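You operate a simulated robot arm through the tools that you are given. There is no shell and no other tool.

The job below is to be done with a simulated two-armed robot. You get a single attempt, and the scene is never put back.

## Task
Scan the loaded slide again at 2400 dpi, return it to the slide tray and switch the slide scanner off.
Fine: one more scan; watch the display; after the scan slide the feed knob to Free, then open the scanner tray; shut it again; leave the dial set; switch off after the scan.

It is judged by the outcome, as a careful person would: the job done as asked, and still so three seconds after it is handed in. It fails if anything else is knocked over, pushed out of place, dropped, spilled or broken.

## Robot
Two 7-joint arms with fingered hands on one trunk that stands fixed in place. Base frame: the origin is at the foot of the trunk, x ahead of it, y to its left, z up. Readings come in cm, degrees, newtons and seconds.
The left shoulder is at [7.5, 12.5, 114.2], the right one opposite. With the tool pointing down near the work surface each hand reaches from about 44 to 80 cm from the base axis, measured 20 degrees to its own side. Payload 3.6 kg a hand.
The tool frame of a hand sits at the grasp point between the pads (the TCP): z along the fingers, y along the line on which they close. The tips reach 3 cm beyond it. The gripper opens to 10.4 cm. The gripper's body begins 3.5 cm behind the TCP. The gripper is a hand of 4 fingers: y runs from the thumb to the fingers, the wrist lies at [-1.5, -10.4, -17.8] in the tool frame, and closing takes about 1.5 s.
Orientation is that of the tool frame in the base frame, as a unit quaternion [w, x, y, z]. With the fingers straight down and the wrist toward the robot, the tool's x, y and z point along [0, 1, 0], [1, 0, 0] and [0, 0, -1] of the base frame.

## Interface
- The arms move only by the tool jog_arm. It takes "left_commands", "right_commands" or both (then of equal length, played together; a hand with none holds still); each is a list of rows, each an object (a shift or turn left out is 0, a gripper value left out holds the last) with "xyz": the shift along the tool's x, y, z in cm, a list of three; "rot": the turn, a rotation vector about the tool's x, y, z in rad, a list of three; "fingers": the closure in counts, from 0 (fully open) to 255 (shut). In form: [{"xyz": [dx, dy, dz], "rot": [ax, ay, az], "fingers": fingers}, ...]. A call has 1 to 20 rows; each row shifts and turns the commanded pose from where the row before left it, along the tool's axes as they then stand. A row lasts 0.2 s, in which the tool goes at most 5 cm and 8.6 degrees; a call with a longer step from one row to the next is refused whole, and so is a gripper value outside its range. Where a pose cannot be reached the arm comes as near as it can. A force on the tool above 40 N (or 10 N above the force at the start of the call, whichever is more), or a blocked arm, ends the call early, and 0.2 s more pass. Each finger travels about 7.2 cm/s and halts on what it meets, pressing with about 27 N; the grip force reading is that of the motor and also rises with nothing between the fingers. The clock runs only during rows and for 0.2 s after the last one: add rows that do not move to give the fingers time. It gives the time, the measured TCP pose, the force on the tool (base axes), the opening and the grip force at its end, in the units of the frame above (readings bear some noise), with the torque about the TCP (base axes, N m) and any sound that the robot's microphone picked up.
- Cameras (640 x 400 px; columns grow to the right, rows downward): "scene" is now at [17.18, 5.66, 127.87]; the picture's right is [0.64, -0.77, 0.00], its down [-0.42, -0.35, -0.84] and it looks along [0.64, 0.53, -0.55] (base axes); focal length 232 px, centre (320, 200). "left" rides on the left gripper at [-6.1, -9.2, -13] in its tool frame; the picture's right is [-0.81, -0.27, 0.52], its down [0.53, -0.71, 0.46] and it looks along [0.24, 0.64, 0.72] (tool axes); focal length 275 px, centre (320, 200). "right" rides on the right gripper at [6.1, -9.2, -13] in its tool frame; the picture's right is [-0.81, 0.27, -0.52], its down [-0.53, -0.71, 0.46] and it looks along [-0.24, 0.65, 0.72] (tool axes); focal length 275 px, centre (320, 200).
- grab_frame(camera): a new picture of that camera. No time passes.
- move_column(by): slides the trunk up (or, below 0, down) by that many cm; the arms and the scene camera ride with it, the base frame stays. It gives what a move gives, with no picture.
- preshape(shape, hand): the hand has 4 fingers and takes this shape, open, in about a second: jaw (thumb against the fingers, like two jaws); tri (thumb and two fingers); tip (a fingertip pinch); poke (one finger out to press); point (the index stretched); flat (the hand flat); cup (the hand cupped); fist (a fist). The gripper value then closes the fingers along that shape, each until it touches; the sizes above hold for jaw. It gives what a move gives, with no picture.
- aim_head(pan, tilt): turns the head with the scene camera to pan (to the left, within 80 degrees either way) and tilt (down, from -29 to 69), counted from straight ahead of the robot. It gives what a move gives.
- pixel_to_xyz(camera, pixels): there is no depth. For up to 12 entries [column, row, z] of the newest picture of that camera ("zoom" is the newest enlarged one), the place [x, y] in the base frame at which the ray of that pixel passes the height z, good to about 0.2 cm. No time passes.
- inspect(camera, box): a new picture of the part [left, top, right, bottom] of that camera's present view, enlarged. No time passes.
- job_done(): hands the job in; it is judged then, once.

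Open the grippers and draw the arms clear of the work before you hand the job in, unless the task says otherwise.

The tools are called after "Request:" as a command line: name --argument value ..., lists and objects as JSON in quotes. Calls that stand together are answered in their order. jog_arm: Moves the arms, as the interface text tells. Its arguments: {"type":"object","properties":{"left_commands":{"type":"array","items":{"type":"object","properties":{"xyz":{"type":"array","items":{"type":"number"}},"rot":{"type":"array","items":{"type":"number"}},"fingers":{"type":"number"}}}},"right_commands":{"type":"array","items":{"type":"object","properties":{"xyz":{"type":"array","items":{"type":"number"}},"rot":{"type":"array","items":{"type":"number"}},"fingers":{"type":"number"}}}}},"required":[]} The other tools are called the same way: move_column (by) slides the trunk up or down; preshape (shape, hand) gives the hand a shape; aim_head (pan, tilt) turns the head that bears the scene camera; grab_frame (camera) takes a picture; pixel_to_xyz (camera, pixels) gives the place at which the rays of pixels pass given heights; inspect (camera, box) takes an enlarged picture of a part of a camera's view; job_done () hands the job in.

At the start:

```text
t: 0.0
left_eef_pos: [31.9, 49.34, 116.79]
left_orientation: [0.0, 0.707, 0.707, 0.0]
left_wrist_force: [-0.4, -0.1, -0.6]
left_ft_torque: [-0.01, 0.03, 0.01]
left_gripper_width: 10.39
left_grip_force: 0.1
left_shape: jaw
right_eef_pos: [58.13, 2.54, 114.79]
right_orientation: [0.0, 0.707, 0.707, 0.0]
right_wrist_force: [-0.9, 0.5, -1.1]
right_ft_torque: [0.02, 0.04, 0.01]
right_gripper_width: 10.36
right_grip_force: 0.0
right_shape: jaw
trunk travel left (down, up): [-37.5, 16.1]
head pan, tilt: [39.6, 33.3]
```

scene: 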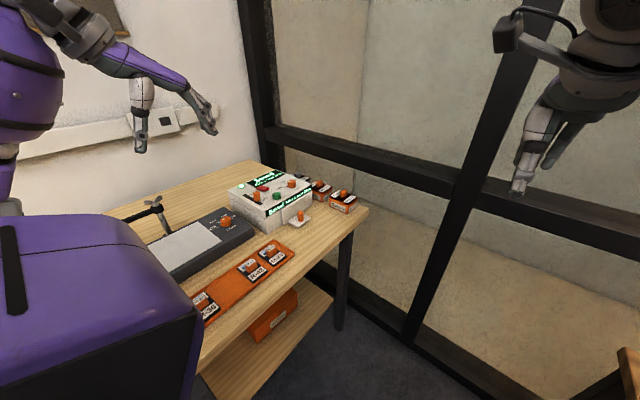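
right: 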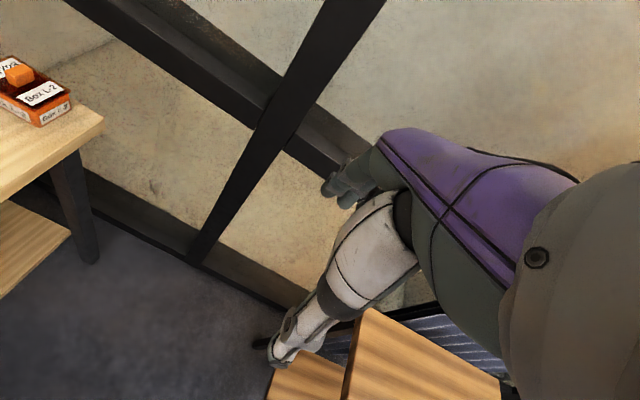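
left: 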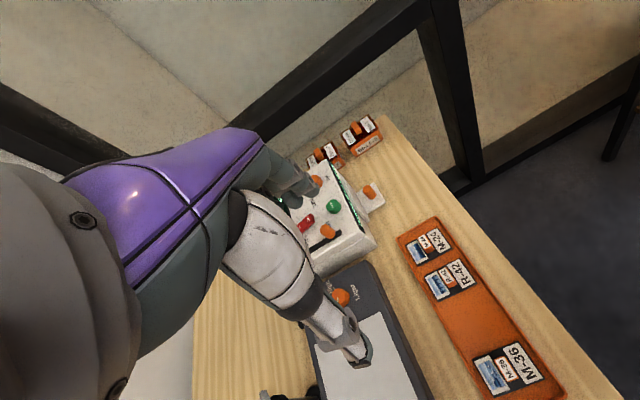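

I start by enlarging the scene camera's view of the scanner (around 270,200) and the slide tray (around 240,280).

Request:
inspect --camera "scene" --box '[210, 155, 370, 255]'

Request:
inspect --camera "scene" --box '[130, 190, 310, 340]'

Request:
inspect --camera "left" --box '[260, 110, 420, 280]'

```text
4.00 times, centred on (290, 205) of scene
```

zoom: 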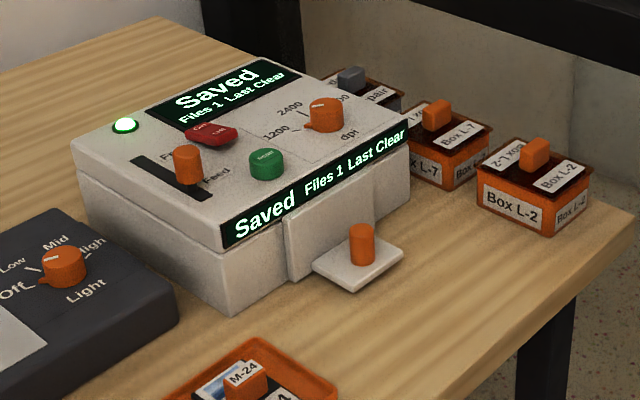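

```text
2.67 times, centred on (220, 265) of scene
```

zoom: 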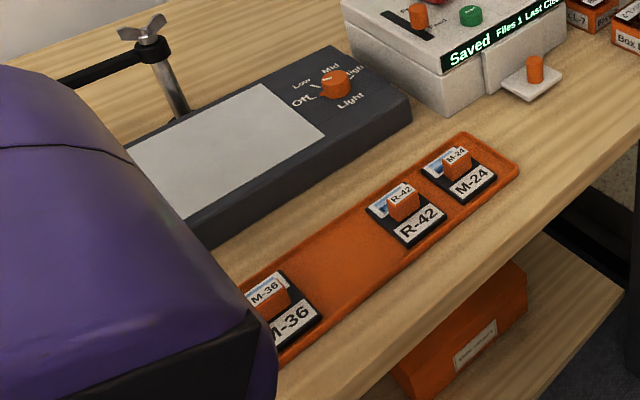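

```text
2.35 times, centred on (340, 195) of left
```

zoom: 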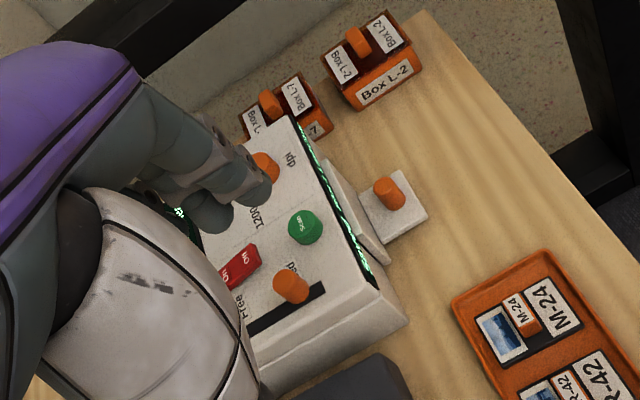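

The scanner, dial, feed knob and tray are visible. I turn the head for a more central view of the scanner and the slide tray.

Request:
aim_head --pan 45 --tilt 45

Request:
grab_frame --camera "scene"

```text
t: 0.7
left_eef_pos: [31.96, 49.29, 116.67]
left_orientation: [0.0, 0.708, 0.706, 0.001]
left_wrist_force: [-0.1, 0.8, -0.2]
left_ft_torque: [-0.03, -0.01, -0.01]
left_gripper_width: 10.37
left_grip_force: 0.0
left_shape: jaw
right_eef_pos: [58.03, 2.51, 114.7]
right_orientation: [0.0, 0.707, 0.708, 0.0]
right_wrist_force: [0.0, -0.4, 0.1]
right_ft_torque: [-0.03, 0.01, 0.01]
right_gripper_width: 10.33
right_grip_force: 0.1
right_shape: jaw
trunk travel left (down, up): [-37.5, 16.1]
head pan, tilt: [45.0, 45.0]
```

```text
taken
```

scene: 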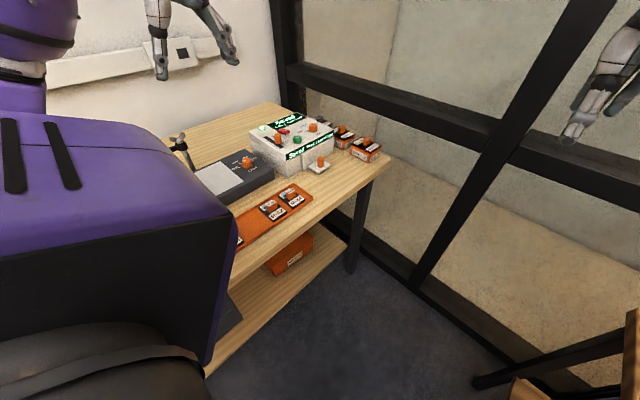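

The work area is now in the left upper part of the view. I pan further so the workbench is fully in view.

Request:
aim_head --pan 62 --tilt 35

Request:
grab_frame --camera "scene"

Request:
inspect --camera "scene" --box '[220, 130, 380, 230]'

```text
t: 1.5
left_eef_pos: [31.99, 49.27, 116.85]
left_orientation: [0.0, 0.708, 0.707, 0.0]
left_wrist_force: [0.4, 0.2, 0.2]
left_ft_torque: [-0.02, 0.02, 0.02]
left_gripper_width: 10.38
left_grip_force: 0.0
left_shape: jaw
right_eef_pos: [58.04, 2.57, 114.69]
right_orientation: [0.0, 0.707, 0.707, 0.0]
right_wrist_force: [-0.1, -0.1, 0.5]
right_ft_torque: [-0.03, 0.01, 0.0]
right_gripper_width: 10.37
right_grip_force: 0.0
right_shape: jaw
trunk travel left (down, up): [-37.5, 16.1]
head pan, tilt: [62.0, 35.0]
```

```text
taken
```

scene: 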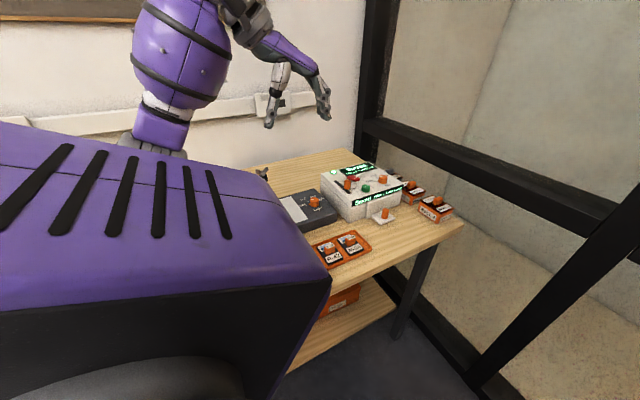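

```text
4.00 times, centred on (300, 180) of scene
```

zoom: 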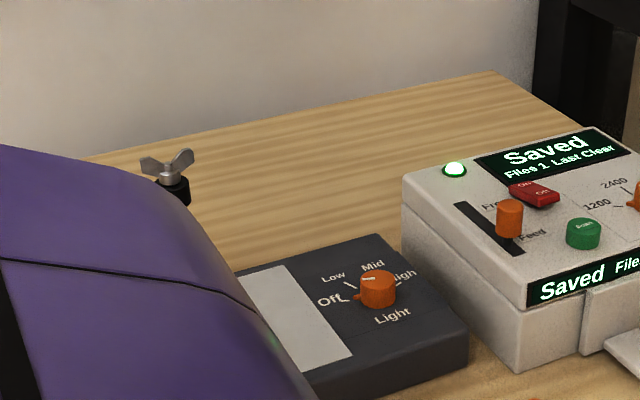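

The robot's shoulder hides more at this pan. I go back toward the right to get a better view of the slide tray.

Request:
aim_head --pan 30 --tilt 38

Request:
grab_frame --camera "scene"

Request:
inspect --camera "scene" --box '[100, 140, 260, 240]'

```text
t: 2.5
left_eef_pos: [31.93, 49.31, 116.69]
left_orientation: [0.0, 0.708, 0.706, 0.0]
left_wrist_force: [0.4, 0.0, -0.4]
left_ft_torque: [0.03, 0.01, 0.01]
left_gripper_width: 10.38
left_grip_force: 0.0
left_shape: jaw
right_eef_pos: [58.1, 2.48, 114.7]
right_orientation: [0.0, 0.707, 0.707, 0.0]
right_wrist_force: [0.0, -0.2, -0.5]
right_ft_torque: [-0.01, -0.01, 0.0]
right_gripper_width: 10.35
right_grip_force: 0.1
right_shape: jaw
trunk travel left (down, up): [-37.5, 16.1]
head pan, tilt: [30.0, 38.0]
```

```text
taken
```

scene: 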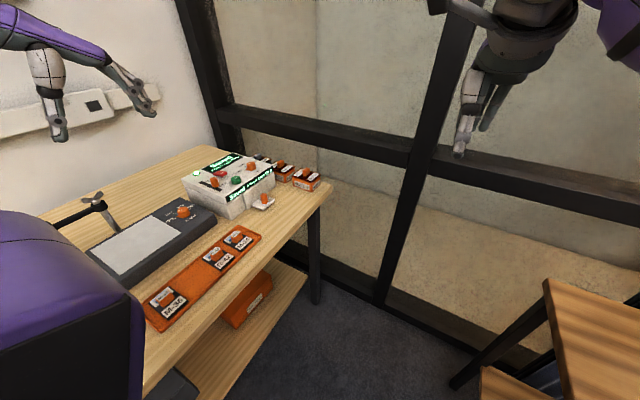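

```text
4.00 times, centred on (180, 190) of scene
```

zoom: 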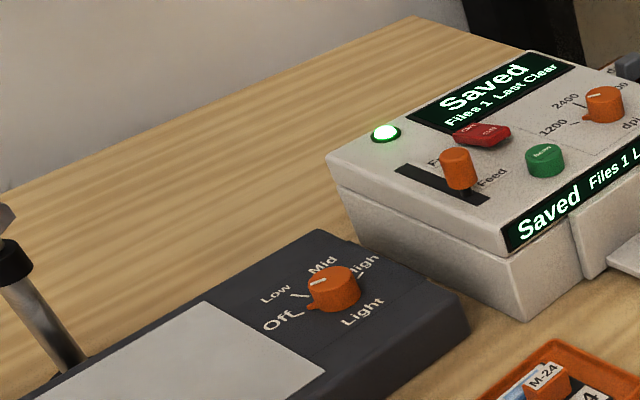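

This view shows the whole work area. I enlarge the scanner top, the dial and the slide tray in detail.

Request:
inspect --camera "scene" --box '[180, 145, 260, 195]'

Request:
inspect --camera "scene" --box '[230, 150, 278, 180]'

Request:
inspect --camera "scene" --box '[140, 220, 268, 330]'

Request:
inspect --camera "scene" --box '[225, 150, 337, 220]'

```text
8.00 times, centred on (220, 170) of scene
```

zoom: 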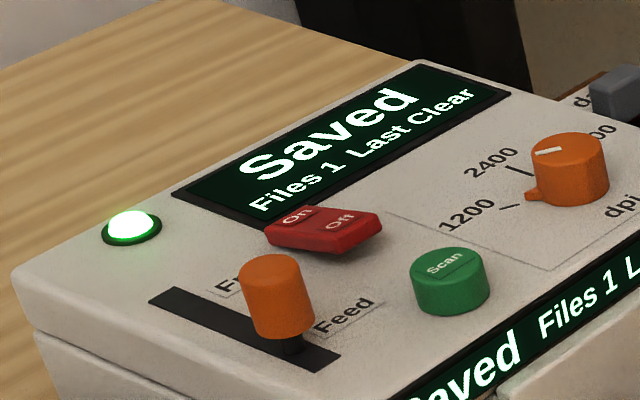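

```text
13.33 times, centred on (254, 165) of scene
```

zoom: 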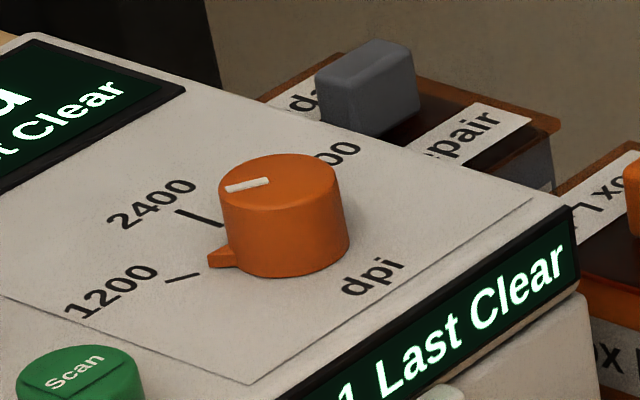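

```text
3.64 times, centred on (204, 275) of scene
```

zoom: 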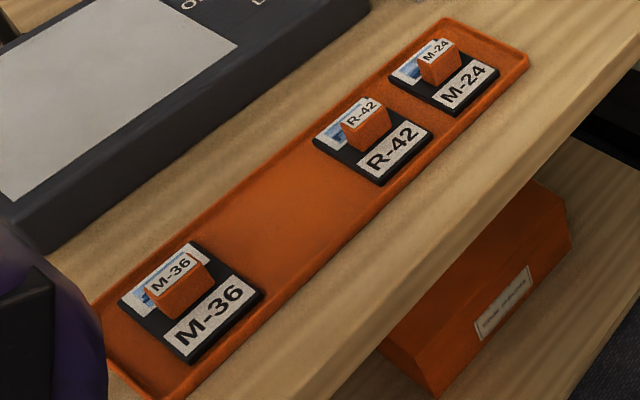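

```text
5.71 times, centred on (281, 185) of scene
```

zoom: 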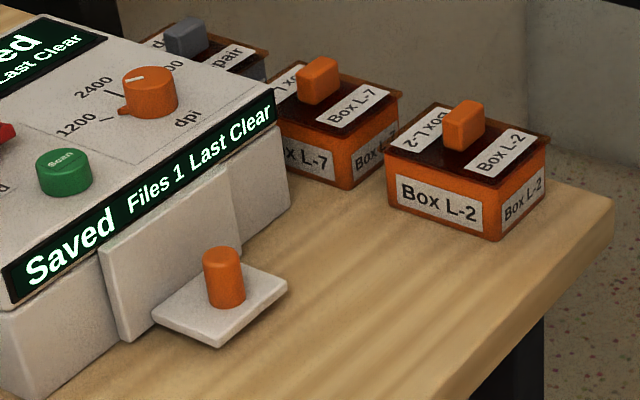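

The dial's pointer sits next to the 1200 tick, the feed knob is toward Feed, and the display reads Saved / Files 1 / Last Clear. I take a paired set of enlargements (scene, then left) to triangulate the features.

Request:
inspect --camera "scene" --box '[180, 140, 300, 215]'

```text
5.33 times, centred on (240, 178) of scene
```

zoom: 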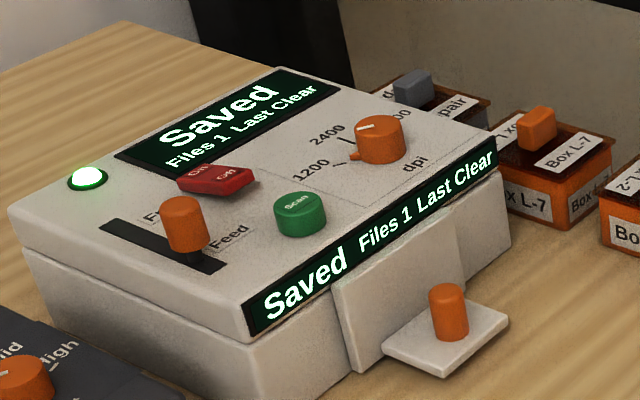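

I query six features of this enlargement at two heights so I can form rays: Scan button (298,200), feed knob (184,203), dial (380,128), tray knob (448,293), front bottom-left box corner (262,400), rocker (216,180).

Request:
pixel_to_xyz --camera "zoom" --pixels '[[298, 200, 80], [298, 200, 90], [184, 203, 80], [184, 203, 90], [380, 128, 80], [380, 128, 90], [448, 293, 80], [448, 293, 90], [237, 300, 80], [237, 300, 90], [216, 180, 80], [216, 180, 90]]'

Request:
inspect --camera "left" --box '[280, 150, 440, 250]'

```text
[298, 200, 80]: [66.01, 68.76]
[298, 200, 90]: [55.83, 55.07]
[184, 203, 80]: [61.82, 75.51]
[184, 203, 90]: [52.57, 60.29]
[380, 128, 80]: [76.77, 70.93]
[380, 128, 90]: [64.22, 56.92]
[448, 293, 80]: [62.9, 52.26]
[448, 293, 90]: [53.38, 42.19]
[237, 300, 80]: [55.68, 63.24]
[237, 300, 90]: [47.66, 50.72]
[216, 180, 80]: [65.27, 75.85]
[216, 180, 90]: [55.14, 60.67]
```

```text
4.00 times, centred on (360, 200) of left
```

zoom: 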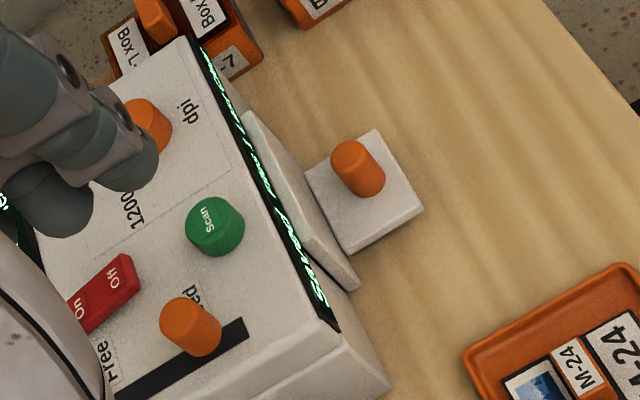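

I query matching points in the left enlargement: Scan top (208,218), feed knob top (180,317), tray knob top (351,158), front-left top corner (338,331), dial (148,115), rocker middle (105,290).

Request:
pixel_to_xyz --camera "zoom" --pixels '[[208, 218, 80], [208, 218, 90], [180, 317, 80], [180, 317, 90], [351, 158, 80], [351, 158, 90], [338, 331, 80], [338, 331, 90], [122, 275, 80], [122, 275, 90], [388, 390, 80], [388, 390, 90]]'

```text
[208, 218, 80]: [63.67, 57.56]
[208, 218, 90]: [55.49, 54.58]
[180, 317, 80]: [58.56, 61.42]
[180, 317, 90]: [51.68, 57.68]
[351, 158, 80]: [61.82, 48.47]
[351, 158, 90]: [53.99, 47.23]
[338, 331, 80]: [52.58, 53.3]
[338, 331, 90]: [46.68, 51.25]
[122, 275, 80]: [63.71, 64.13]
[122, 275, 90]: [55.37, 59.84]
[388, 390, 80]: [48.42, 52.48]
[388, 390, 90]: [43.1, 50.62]
```

I take the scene enlargement again and get the scanner's top corners at the top-plate height and dial, rocker and slot ends.

Request:
inspect --camera "scene" --box '[180, 140, 300, 215]'

Request:
pixel_to_xyz --camera "zoom" --pixels '[[12, 205, 88.5], [243, 302, 88.5], [497, 148, 88.5], [283, 68, 88.5], [103, 223, 88.5], [222, 268, 88.5], [380, 160, 88.5], [300, 228, 88.5], [375, 372, 80], [510, 322, 80], [440, 376, 80], [385, 345, 80]]'

```text
5.33 times, centred on (240, 178) of scene
```

zoom: 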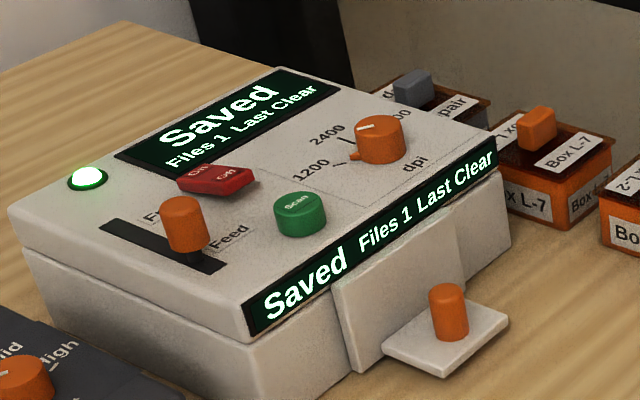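

```text
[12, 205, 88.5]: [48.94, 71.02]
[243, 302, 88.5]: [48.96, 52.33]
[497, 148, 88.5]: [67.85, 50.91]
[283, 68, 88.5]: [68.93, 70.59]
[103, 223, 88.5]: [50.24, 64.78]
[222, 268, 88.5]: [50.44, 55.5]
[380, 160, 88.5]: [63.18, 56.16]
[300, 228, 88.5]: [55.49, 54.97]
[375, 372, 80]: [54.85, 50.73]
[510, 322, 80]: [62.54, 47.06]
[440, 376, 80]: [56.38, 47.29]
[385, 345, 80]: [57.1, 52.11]
```

The scanner is aligned with the base axes, x about 48.5–68.5, y about 51.5–71, with its front facing −y. I take matching points for the top plate and bench heights from the left camera.

Request:
inspect --camera "left" --box '[280, 150, 440, 250]'

Request:
pixel_to_xyz --camera "zoom" --pixels '[[247, 335, 86], [247, 335, 90], [241, 318, 86], [241, 318, 90], [347, 254, 78], [347, 254, 84], [423, 212, 78], [423, 212, 84], [374, 130, 78], [374, 130, 84], [467, 355, 76], [467, 355, 82]]'

Request:
inspect --camera "scene" --box '[180, 170, 300, 245]'

```text
4.00 times, centred on (360, 200) of left
```

zoom: 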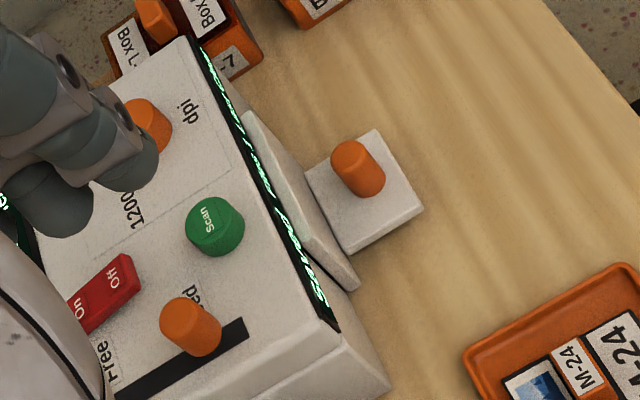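

```text
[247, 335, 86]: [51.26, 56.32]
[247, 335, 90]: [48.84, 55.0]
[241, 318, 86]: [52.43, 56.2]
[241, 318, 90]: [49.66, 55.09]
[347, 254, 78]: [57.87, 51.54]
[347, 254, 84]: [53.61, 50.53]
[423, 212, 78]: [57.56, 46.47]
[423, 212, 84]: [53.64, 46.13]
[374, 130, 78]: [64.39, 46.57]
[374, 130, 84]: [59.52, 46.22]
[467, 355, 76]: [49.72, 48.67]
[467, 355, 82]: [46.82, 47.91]
```

```text
5.33 times, centred on (240, 208) of scene
```

zoom: 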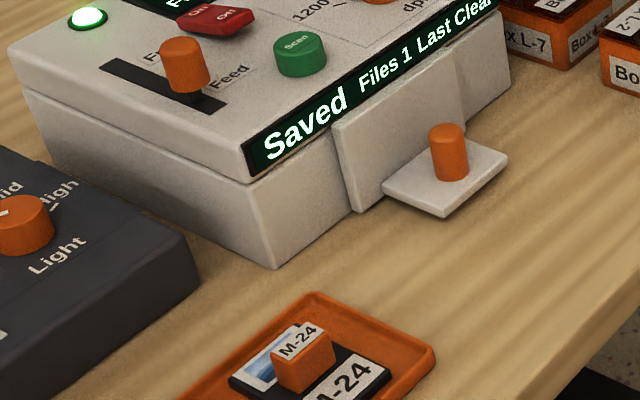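

I query the same plate and tray corners in the scene enlargement: plate (443,216), (508,157), (384,192), slide-tray corner (313,295), scanner bottom corner (275,268).

Request:
pixel_to_xyz --camera "zoom" --pixels '[[443, 216, 78], [443, 216, 84], [508, 157, 78], [508, 157, 84], [384, 192, 78], [384, 192, 84], [313, 295, 76], [313, 295, 82], [275, 268, 76], [275, 268, 82], [212, 107, 86], [212, 107, 90]]'

```text
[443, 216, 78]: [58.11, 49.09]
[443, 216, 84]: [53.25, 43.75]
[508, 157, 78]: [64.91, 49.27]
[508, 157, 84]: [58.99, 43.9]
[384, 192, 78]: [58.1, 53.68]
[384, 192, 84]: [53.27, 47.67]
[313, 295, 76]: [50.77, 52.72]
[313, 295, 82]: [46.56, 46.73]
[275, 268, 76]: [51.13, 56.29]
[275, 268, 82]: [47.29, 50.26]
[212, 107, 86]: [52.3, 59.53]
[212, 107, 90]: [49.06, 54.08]
```

Plate top is near z=81, bench near z=80, scanner top near z=89. Now I locate the slide tray's slides in the scene view.

Request:
inspect --camera "scene" --box '[140, 220, 268, 330]'

Request:
pixel_to_xyz --camera "zoom" --pixels '[[440, 20, 80.6], [528, 58, 80.6], [100, 305, 80.6], [190, 398, 80.6], [440, 72, 80.5], [375, 138, 80.5], [193, 300, 80.5], [388, 78, 80.5], [315, 138, 80.5], [122, 302, 80.5], [456, 112, 80.5], [185, 362, 80.5]]'

```text
3.64 times, centred on (204, 275) of scene
```

zoom: 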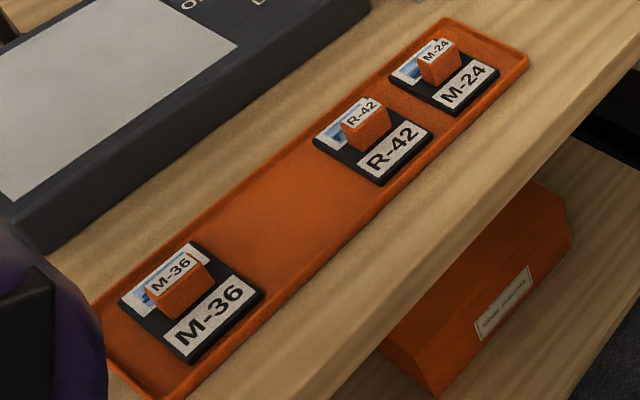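

```text
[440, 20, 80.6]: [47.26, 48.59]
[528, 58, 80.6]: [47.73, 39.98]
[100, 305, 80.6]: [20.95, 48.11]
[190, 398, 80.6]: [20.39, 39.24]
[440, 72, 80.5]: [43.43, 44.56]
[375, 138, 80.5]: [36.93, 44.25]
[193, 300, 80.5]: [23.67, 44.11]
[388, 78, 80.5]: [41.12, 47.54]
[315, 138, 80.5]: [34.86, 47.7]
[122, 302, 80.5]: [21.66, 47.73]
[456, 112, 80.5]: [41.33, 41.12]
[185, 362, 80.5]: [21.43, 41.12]
```

The slide tray has four positions at x≈43.7, 37.2, 30.7, 24.2 (y≈44.4), and the third is empty. Now I measure the dial's ticks and pointer.

Request:
inspect --camera "scene" --box '[230, 150, 278, 180]'

Request:
pixel_to_xyz --camera "zoom" --pixels '[[165, 282, 89], [200, 274, 89], [175, 209, 89], [222, 226, 89], [210, 262, 89.3], [228, 188, 92], [268, 181, 92], [280, 178, 92], [238, 268, 89], [350, 235, 89], [222, 198, 92], [338, 178, 92]]'

```text
13.33 times, centred on (254, 165) of scene
```

zoom: 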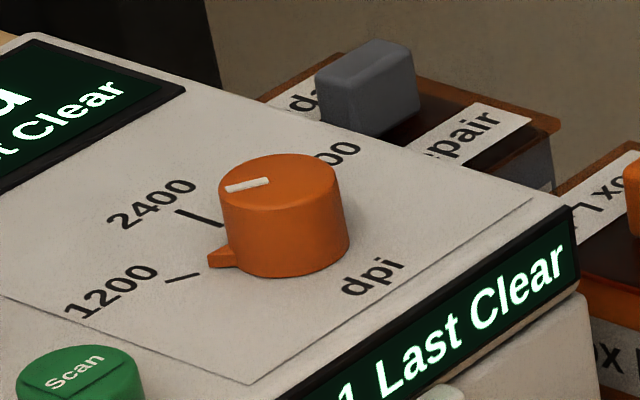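

```text
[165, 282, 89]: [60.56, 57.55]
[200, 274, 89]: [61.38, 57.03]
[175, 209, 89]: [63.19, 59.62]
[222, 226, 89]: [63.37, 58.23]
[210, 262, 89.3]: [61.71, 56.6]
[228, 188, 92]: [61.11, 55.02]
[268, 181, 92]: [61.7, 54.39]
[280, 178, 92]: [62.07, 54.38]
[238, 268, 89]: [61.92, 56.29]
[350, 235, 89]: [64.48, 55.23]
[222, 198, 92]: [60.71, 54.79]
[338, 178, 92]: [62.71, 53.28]
```

The 1200 tick lies at about 148° and the 2400 tick at about 97° around the dial centre (63.7, 55.6), so the dial must turn clockwise by about 50°. I move the left hand above the dial at a safe height first.

Request:
jog_arm --left_commands '[{"xyz": [0.8, 4.0, 1.2]}, {"xyz": [0.8, 4.0, 1.2]}, {"xyz": [0.8, 4.0, 1.2]}, {"xyz": [0.8, 4.0, 1.2]}, {"xyz": [0.8, 4.0, 1.2]}, {"xyz": [0.8, 4.0, 1.2]}, {"xyz": [0.8, 4.0, 1.2]}, {"xyz": [0.7, 3.75, 1.2]}, {}, {}]'

Request:
grab_frame --camera "scene"

Request:
grab_frame --camera "left"

```text
t: 4.7
left_eef_pos: [63.95, 55.32, 107.01]
left_orientation: [0.0, 0.709, 0.705, 0.001]
left_wrist_force: [-0.3, -0.5, 0.2]
left_ft_torque: [-0.02, -0.03, -0.02]
left_gripper_width: 10.37
left_grip_force: 0.1
left_shape: jaw
right_eef_pos: [58.26, 2.45, 114.63]
right_orientation: [0.0, 0.707, 0.707, 0.0]
right_wrist_force: [-0.3, -0.4, 0.0]
right_ft_torque: [0.04, 0.01, -0.02]
right_gripper_width: 10.36
right_grip_force: 0.0
right_shape: jaw
trunk travel left (down, up): [-37.5, 16.1]
head pan, tilt: [30.0, 38.0]
```

```text
taken
```

scene: 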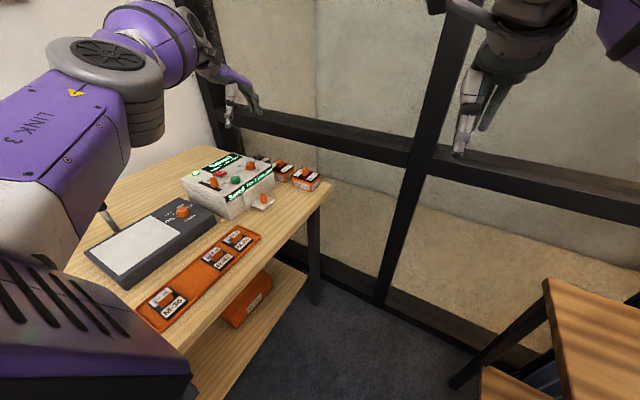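

```text
taken
```

left: 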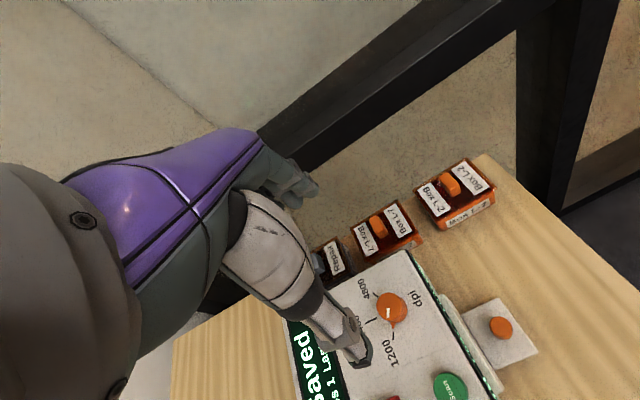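

The pose is reached exactly and the scanner stays visible. I enlarge the dial in the left camera (around 390,310) for its true centre and pointer.

Request:
inspect --camera "left" --box '[320, 250, 480, 350]'

Request:
pixel_to_xyz --camera "zoom" --pixels '[[280, 222, 90.7], [280, 222, 89]]'

```text
4.00 times, centred on (400, 300) of left
```

zoom: 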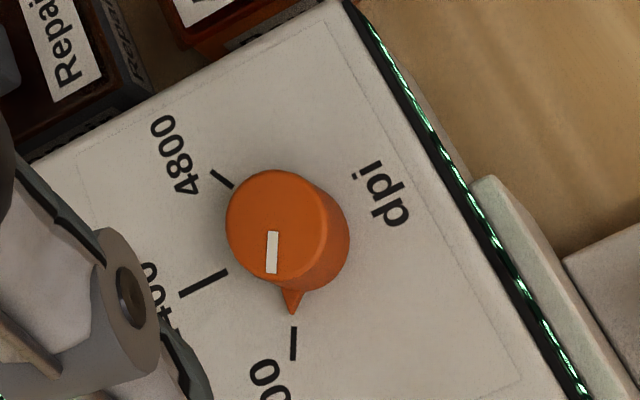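

```text
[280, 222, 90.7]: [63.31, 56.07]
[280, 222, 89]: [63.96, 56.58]
```

I query ticks (4800: 210,170–234,188; 2400: 180,295–228,271; 1200: 294,327–293,360), pointer tip (290,313) and dial top centre (277,222).

Request:
pixel_to_xyz --camera "zoom" --pixels '[[210, 170, 89], [234, 188, 89], [180, 295, 89], [228, 271, 89], [294, 327, 89], [293, 360, 89], [290, 313, 89.2], [277, 222, 90.7], [226, 222, 90.7], [328, 222, 90.7], [272, 232, 90.8], [272, 272, 90.8]]'

```text
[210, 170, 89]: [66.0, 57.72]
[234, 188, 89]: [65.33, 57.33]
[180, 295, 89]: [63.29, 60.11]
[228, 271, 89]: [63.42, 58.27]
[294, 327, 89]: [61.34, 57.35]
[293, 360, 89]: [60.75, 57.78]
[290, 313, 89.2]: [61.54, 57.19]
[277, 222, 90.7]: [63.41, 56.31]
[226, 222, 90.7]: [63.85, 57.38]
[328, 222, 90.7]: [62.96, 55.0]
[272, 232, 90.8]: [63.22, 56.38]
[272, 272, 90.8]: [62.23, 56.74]
```

The dial centre is about (63.5, 56.0), diameter 2.5 cm, ticks near 150°/90°/30°. I yaw the hand +60° (so the fingers clear the pointer), centre over the dial, and half close the fingers.

Request:
jog_arm --left_commands '[{"xyz": [0.7, -0.45, 0.5], "fingers": 110}, {"rot": [0, 0, -0.1309]}, {"rot": [0, 0, -0.1309]}, {"rot": [0, 0, -0.1309]}, {"rot": [0, 0, -0.1309]}, {"rot": [0, 0, -0.1309]}, {"rot": [0, 0, -0.1309]}, {"rot": [0, 0, -0.1309]}, {"rot": [0, 0, -0.1309]}, {"xyz": [0, 0, 3]}, {"xyz": [0, 0, 3]}, {"xyz": [0, 0, 2]}, {}, {}]'

Request:
grab_frame --camera "left"

Request:
inspect --camera "scene" --box '[180, 120, 308, 200]'

```text
t: 7.7
left_eef_pos: [63.0, 56.04, 98.72]
left_orientation: [0.001, 0.26, 0.966, 0.0]
left_wrist_force: [-0.5, -0.7, -0.7]
left_ft_torque: [0.0, -0.03, -0.01]
left_gripper_width: 5.97
left_grip_force: 0.0
left_shape: jaw
right_eef_pos: [58.11, 2.58, 114.66]
right_orientation: [0.001, 0.708, 0.706, 0.001]
right_wrist_force: [0.5, 0.7, -1.0]
right_ft_torque: [-0.03, -0.03, 0.0]
right_gripper_width: 10.35
right_grip_force: 0.1
right_shape: jaw
trunk travel left (down, up): [-37.5, 16.1]
head pan, tilt: [30.0, 38.0]
```

```text
taken
```

left: 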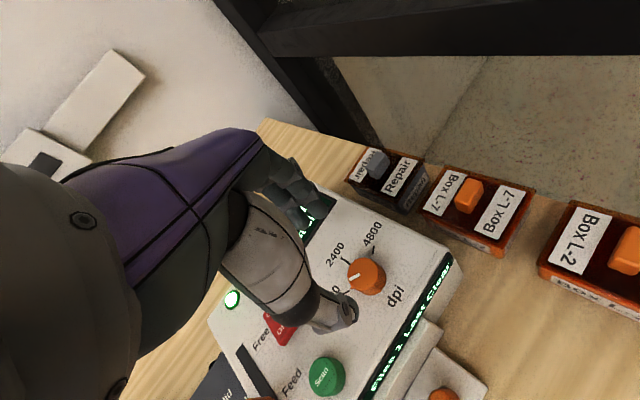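

```text
5.00 times, centred on (244, 160) of scene
```

zoom: 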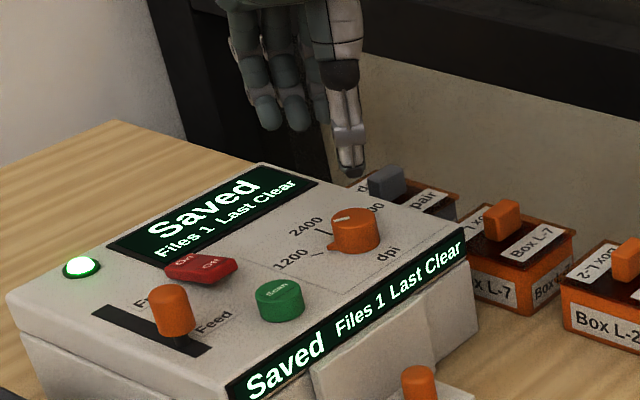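

The hand is over the dial with about 6 cm opening. I enlarge the fingertips to check their alignment before going lower.

Request:
inspect --camera "scene" --box '[215, 110, 279, 180]'

Request:
inspect --camera "left" --box '[220, 130, 420, 350]'

```text
5.71 times, centred on (247, 145) of scene
```

zoom: 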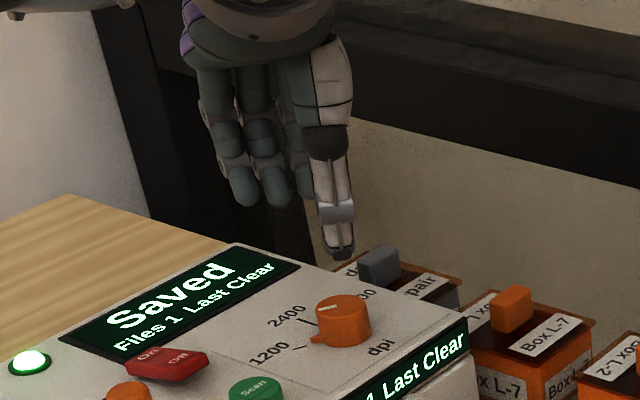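

```text
1.82 times, centred on (320, 240) of left
```

zoom: 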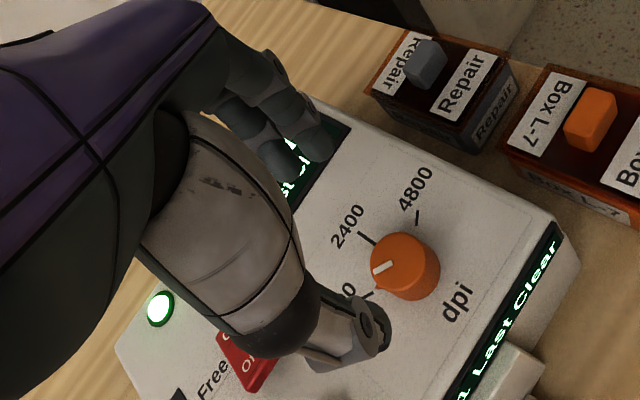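

The dial (zoom 400,262) sits right on the tool axis. I make a small sideways correction, lower until the fingertips flank the dial, and check.

Request:
jog_arm --left_commands '[{"xyz": [-0.4, 0, 1.5]}, {"xyz": [0, 0, 2]}, {"xyz": [0, 0, 1.4]}, {"xyz": [0, 0, 1.0]}, {}, {}]'

Request:
inspect --camera "scene" --box '[215, 120, 279, 190]'

Request:
inspect --camera "left" --box '[220, 130, 420, 350]'

```text
t: 9.1
left_eef_pos: [63.64, 55.99, 92.57]
left_orientation: [0.0, 0.259, 0.966, 0.0]
left_wrist_force: [-0.2, -0.1, 0.5]
left_ft_torque: [-0.01, 0.0, 0.0]
left_gripper_width: 5.97
left_grip_force: 0.0
left_shape: jaw
right_eef_pos: [58.18, 2.49, 114.67]
right_orientation: [0.002, 0.707, 0.708, 0.0]
right_wrist_force: [-0.1, 1.0, 0.0]
right_ft_torque: [-0.01, 0.02, 0.03]
right_gripper_width: 10.37
right_grip_force: 0.1
right_shape: jaw
trunk travel left (down, up): [-37.5, 16.1]
head pan, tilt: [30.0, 38.0]
```

```text
5.71 times, centred on (247, 155) of scene
```

zoom: 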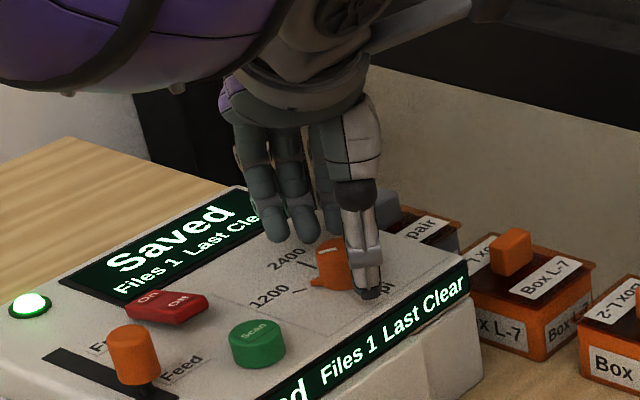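

```text
1.82 times, centred on (320, 240) of left
```

zoom: 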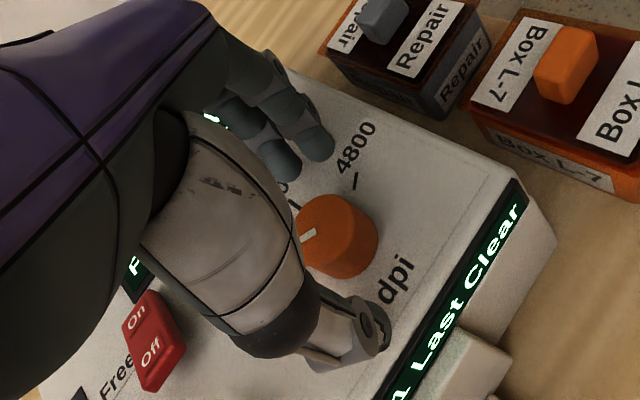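

The dial is between thumb and fingers with tips just above the plate. I close and check the grip.

Request:
jog_arm --left_commands '[{"fingers": 150}, {"fingers": 180}, {"fingers": 210}, {"fingers": 235}, {}, {}, {}]'

Request:
inspect --camera "scene" --box '[215, 120, 279, 190]'

```text
t: 10.7
left_eef_pos: [63.53, 55.98, 92.78]
left_orientation: [0.0, 0.259, 0.966, -0.001]
left_wrist_force: [-1.5, -5.0, -1.6]
left_ft_torque: [-0.14, 0.02, 0.0]
left_gripper_width: 1.9
left_grip_force: 27.0
left_shape: jaw
right_eef_pos: [58.14, 2.48, 114.76]
right_orientation: [0.0, 0.708, 0.707, 0.0]
right_wrist_force: [0.1, 0.7, 0.1]
right_ft_torque: [0.0, 0.0, -0.01]
right_gripper_width: 10.37
right_grip_force: 0.1
right_shape: jaw
trunk travel left (down, up): [-37.5, 16.1]
head pan, tilt: [30.0, 38.0]
```

```text
5.71 times, centred on (247, 155) of scene
```

zoom: 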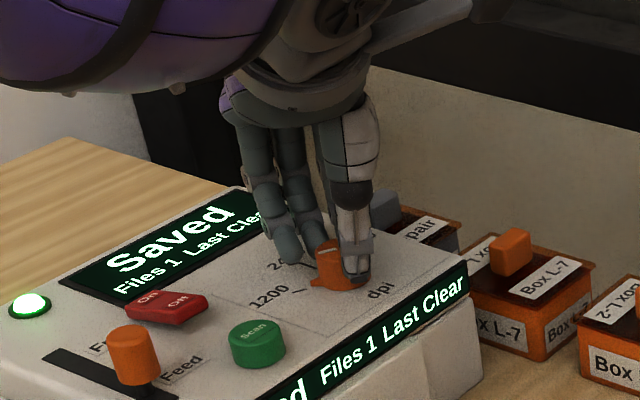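

The dial is gripped (27 N). I rotate clockwise about 30° first and look.

Request:
jog_arm --left_commands '[{"rot": [0, 0, 0.0873]}, {"rot": [0, 0, 0.0873]}, {"rot": [0, 0, 0.0873]}, {"rot": [0, 0, 0.0873]}, {"rot": [0, 0, 0.0873]}, {"rot": [0, 0, 0.0873]}, {}, {}]'

Request:
inspect --camera "scene" --box '[215, 120, 279, 190]'

Request:
inspect --camera "left" --box '[220, 130, 420, 350]'

```text
t: 12.5
left_eef_pos: [63.41, 56.04, 92.77]
left_orientation: [0.0, 0.501, 0.865, 0.0]
left_wrist_force: [-10.4, -5.8, -5.0]
left_ft_torque: [-0.15, 0.28, 0.05]
left_gripper_width: 1.83
left_grip_force: 27.2
left_shape: jaw
right_eef_pos: [58.11, 2.54, 114.79]
right_orientation: [0.001, 0.708, 0.707, 0.0]
right_wrist_force: [-0.2, 0.5, -0.1]
right_ft_torque: [-0.04, 0.01, 0.02]
right_gripper_width: 10.4
right_grip_force: 0.0
right_shape: jaw
trunk travel left (down, up): [-37.5, 16.1]
head pan, tilt: [30.0, 38.0]
```

```text
5.71 times, centred on (247, 155) of scene
```

zoom: 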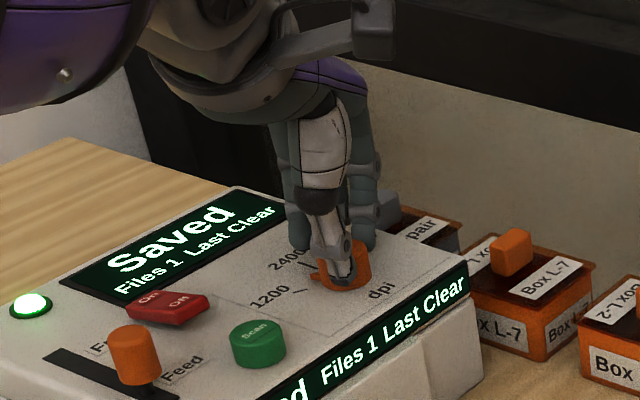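

```text
1.82 times, centred on (320, 240) of left
```

zoom: 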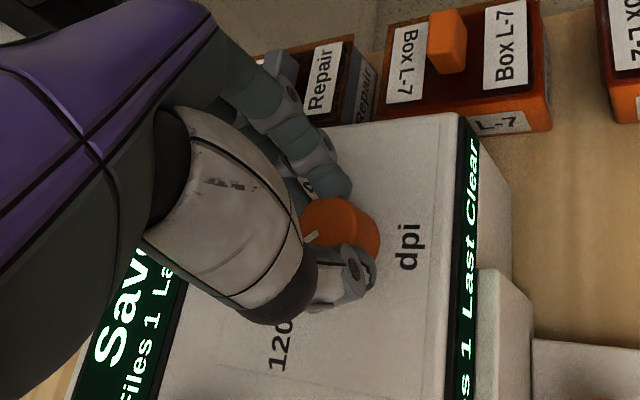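

The white line keeps its place relative to the hand in the left view, which suggests the dial turns along. I enlarge the scene view of the dial.

Request:
inspect --camera "scene" --box '[238, 155, 270, 175]'

Request:
inspect --camera "left" --box '[290, 210, 370, 260]'

```text
16.00 times, centred on (254, 165) of scene
```

zoom: 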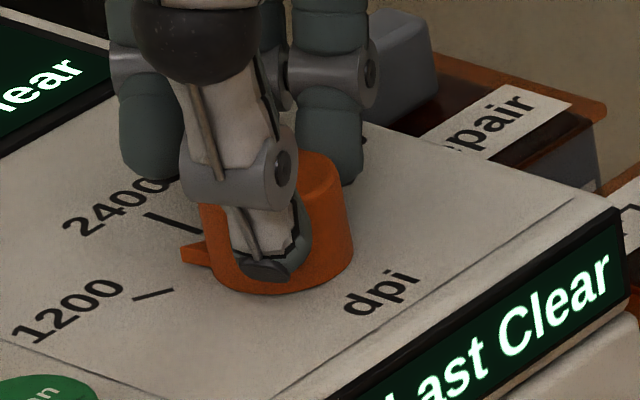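

```text
8.00 times, centred on (330, 235) of left
```

zoom: 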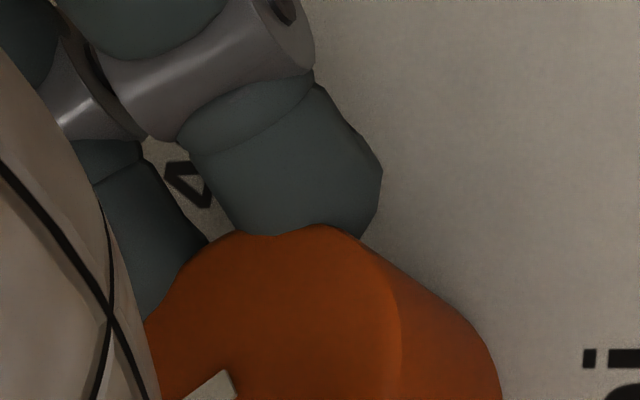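

The pointer is now midway between the 1200 and 2400 ticks, so the dial follows. I turn another ~28°.

Request:
jog_arm --left_commands '[{"rot": [0, 0, 0.0873]}, {"rot": [0, 0, 0.0873]}, {"rot": [0, 0, 0.0873]}, {"rot": [0, 0, 0.0873]}, {"rot": [0, 0, 0.0873]}, {"rot": [0, 0, 0.0873]}, {}, {}]'

Request:
inspect --camera "scene" --box '[238, 155, 270, 175]'

Request:
inspect --camera "left" --box '[220, 130, 420, 350]'

```text
t: 14.3
left_eef_pos: [63.39, 56.06, 92.81]
left_orientation: [0.001, 0.708, 0.707, 0.0]
left_wrist_force: [-11.6, -3.8, -7.9]
left_ft_torque: [-0.11, 0.32, 0.03]
left_gripper_width: 1.75
left_grip_force: 26.5
left_shape: jaw
right_eef_pos: [58.08, 2.54, 114.76]
right_orientation: [0.001, 0.707, 0.707, 0.0]
right_wrist_force: [-0.3, 0.1, 0.3]
right_ft_torque: [-0.02, 0.02, -0.01]
right_gripper_width: 10.38
right_grip_force: 0.0
right_shape: jaw
trunk travel left (down, up): [-37.5, 16.1]
head pan, tilt: [30.0, 38.0]
```

```text
16.00 times, centred on (254, 165) of scene
```

zoom: 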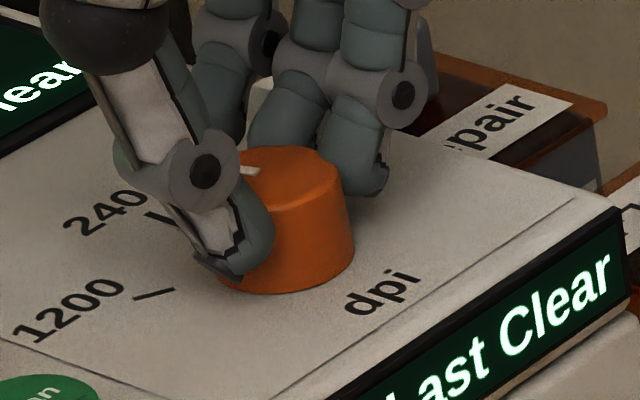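

```text
1.82 times, centred on (320, 240) of left
```

zoom: 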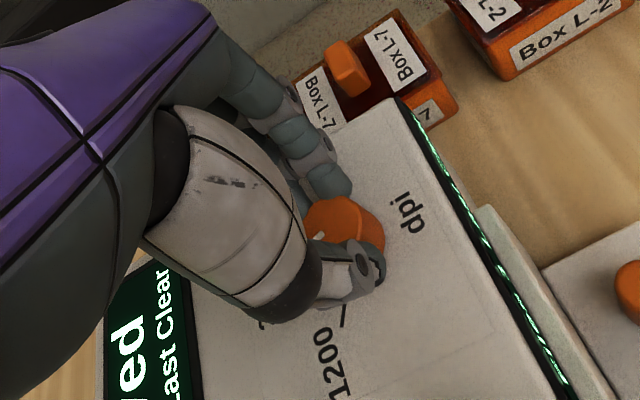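

The dial has followed the full 60°. I open the fingers and look at the pointer.

Request:
jog_arm --left_commands '[{"fingers": 190}, {"fingers": 150}, {"fingers": 110}, {}, {}, {}]'

Request:
inspect --camera "scene" --box '[238, 155, 270, 175]'

Request:
inspect --camera "left" --box '[220, 130, 420, 350]'

```text
t: 15.7
left_eef_pos: [63.56, 56.11, 92.68]
left_orientation: [-0.001, 0.707, 0.707, 0.0]
left_wrist_force: [0.2, -0.7, 0.2]
left_ft_torque: [0.02, 0.02, 0.02]
left_gripper_width: 5.86
left_grip_force: 0.1
left_shape: jaw
right_eef_pos: [58.14, 2.59, 114.71]
right_orientation: [0.001, 0.708, 0.707, 0.0]
right_wrist_force: [-0.4, -0.3, 0.7]
right_ft_torque: [0.0, -0.01, 0.0]
right_gripper_width: 10.39
right_grip_force: 0.0
right_shape: jaw
trunk travel left (down, up): [-37.5, 16.1]
head pan, tilt: [30.0, 38.0]
```

```text
16.00 times, centred on (254, 165) of scene
```

zoom: 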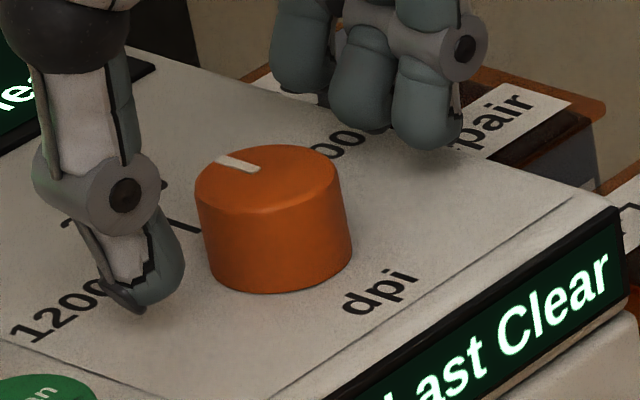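

```text
1.82 times, centred on (320, 240) of left
```

zoom: 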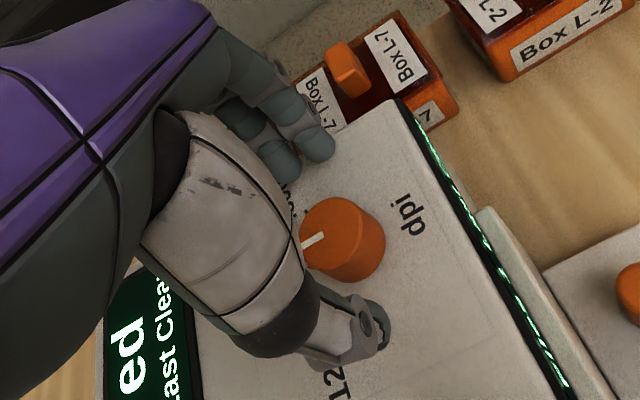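

Now the white mark points up-left (218,156 in the zoom). I raise the hand straight up to see the ticks.

Request:
jog_arm --left_commands '[{"xyz": [0, 0, -3]}, {"xyz": [0, 0, -4]}, {"xyz": [0, 0, -4]}, {}, {}]'

Request:
inspect --camera "scene" --box '[238, 155, 270, 175]'

Request:
inspect --camera "left" --box '[280, 220, 440, 320]'

```text
t: 16.9
left_eef_pos: [63.44, 56.08, 103.78]
left_orientation: [0.001, 0.707, 0.707, -0.001]
left_wrist_force: [0.8, 0.3, 0.5]
left_ft_torque: [0.04, -0.02, 0.03]
left_gripper_width: 5.87
left_grip_force: 0.0
left_shape: jaw
right_eef_pos: [58.06, 2.54, 114.68]
right_orientation: [0.0, 0.707, 0.707, 0.0]
right_wrist_force: [0.5, 0.8, 0.8]
right_ft_torque: [0.0, 0.02, 0.0]
right_gripper_width: 10.38
right_grip_force: 0.0
right_shape: jaw
trunk travel left (down, up): [-37.5, 16.1]
head pan, tilt: [30.0, 38.0]
```

```text
16.00 times, centred on (254, 165) of scene
```

zoom: 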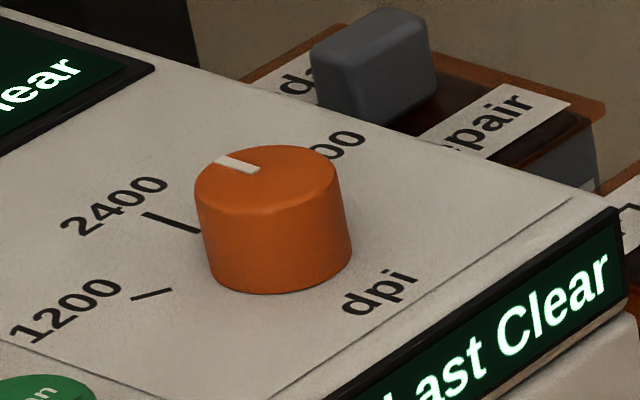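

```text
4.00 times, centred on (360, 270) of left
```

zoom: 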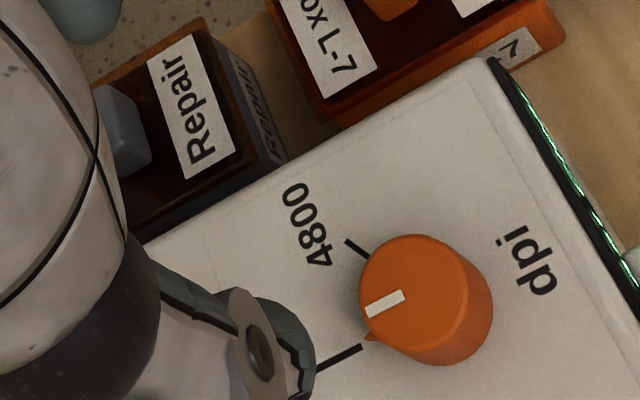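

The nub (370,338) now lies next to the 2400 tick (318,370–362,346). I compute its angle against the tick.

Request:
pixel_to_xyz --camera "zoom" --pixels '[[318, 370, 89], [362, 346, 89], [367, 338, 89.2], [366, 312, 90.8], [405, 294, 90.8], [413, 289, 90.8], [345, 240, 89], [366, 257, 89], [360, 289, 90.8], [467, 289, 90.8], [492, 310, 89], [425, 312, 89]]'

```text
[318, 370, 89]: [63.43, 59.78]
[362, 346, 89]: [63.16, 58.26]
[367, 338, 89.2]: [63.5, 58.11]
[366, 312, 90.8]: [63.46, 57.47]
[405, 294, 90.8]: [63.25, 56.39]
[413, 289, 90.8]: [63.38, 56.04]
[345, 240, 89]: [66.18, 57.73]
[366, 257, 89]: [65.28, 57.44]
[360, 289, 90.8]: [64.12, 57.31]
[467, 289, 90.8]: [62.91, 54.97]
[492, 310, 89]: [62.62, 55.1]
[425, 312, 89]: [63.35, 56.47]
```

The white mark and the nub are parallel to the 2400 tick within measurement error. Next I take the poke shape for the Scan button and look at where the fingertip ends up.

Request:
preshape --hand "left" --shape "poke"

Request:
grab_frame --camera "left"

Request:
inspect --camera "scene" --box '[180, 90, 308, 190]'

```text
t: 17.8
left_eef_pos: [63.54, 56.07, 103.86]
left_orientation: [0.0, 0.708, 0.706, 0.0]
left_wrist_force: [0.1, -0.1, 0.0]
left_ft_torque: [-0.01, -0.01, -0.01]
left_gripper_width: 0.0
left_grip_force: 0.0
left_shape: poke
right_eef_pos: [58.14, 2.53, 114.77]
right_orientation: [0.001, 0.707, 0.707, 0.002]
right_wrist_force: [0.2, -0.4, -0.6]
right_ft_torque: [0.02, 0.0, -0.01]
right_gripper_width: 10.36
right_grip_force: 0.1
right_shape: jaw
trunk travel left (down, up): [-37.5, 16.1]
head pan, tilt: [30.0, 38.0]
```

```text
taken
```

left: 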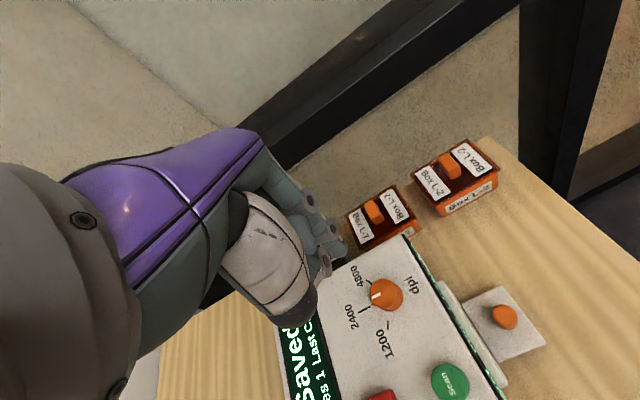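

```text
4.00 times, centred on (244, 140) of scene
```

zoom: 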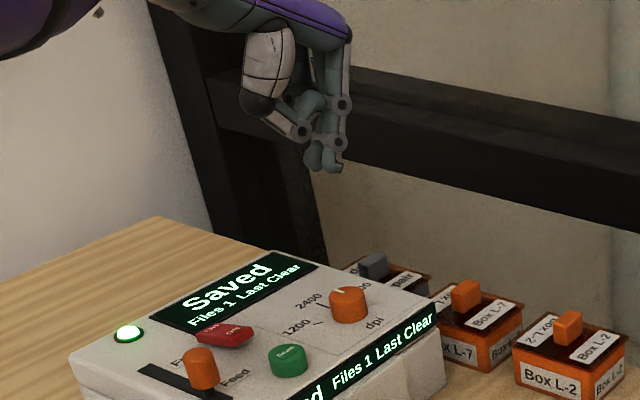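

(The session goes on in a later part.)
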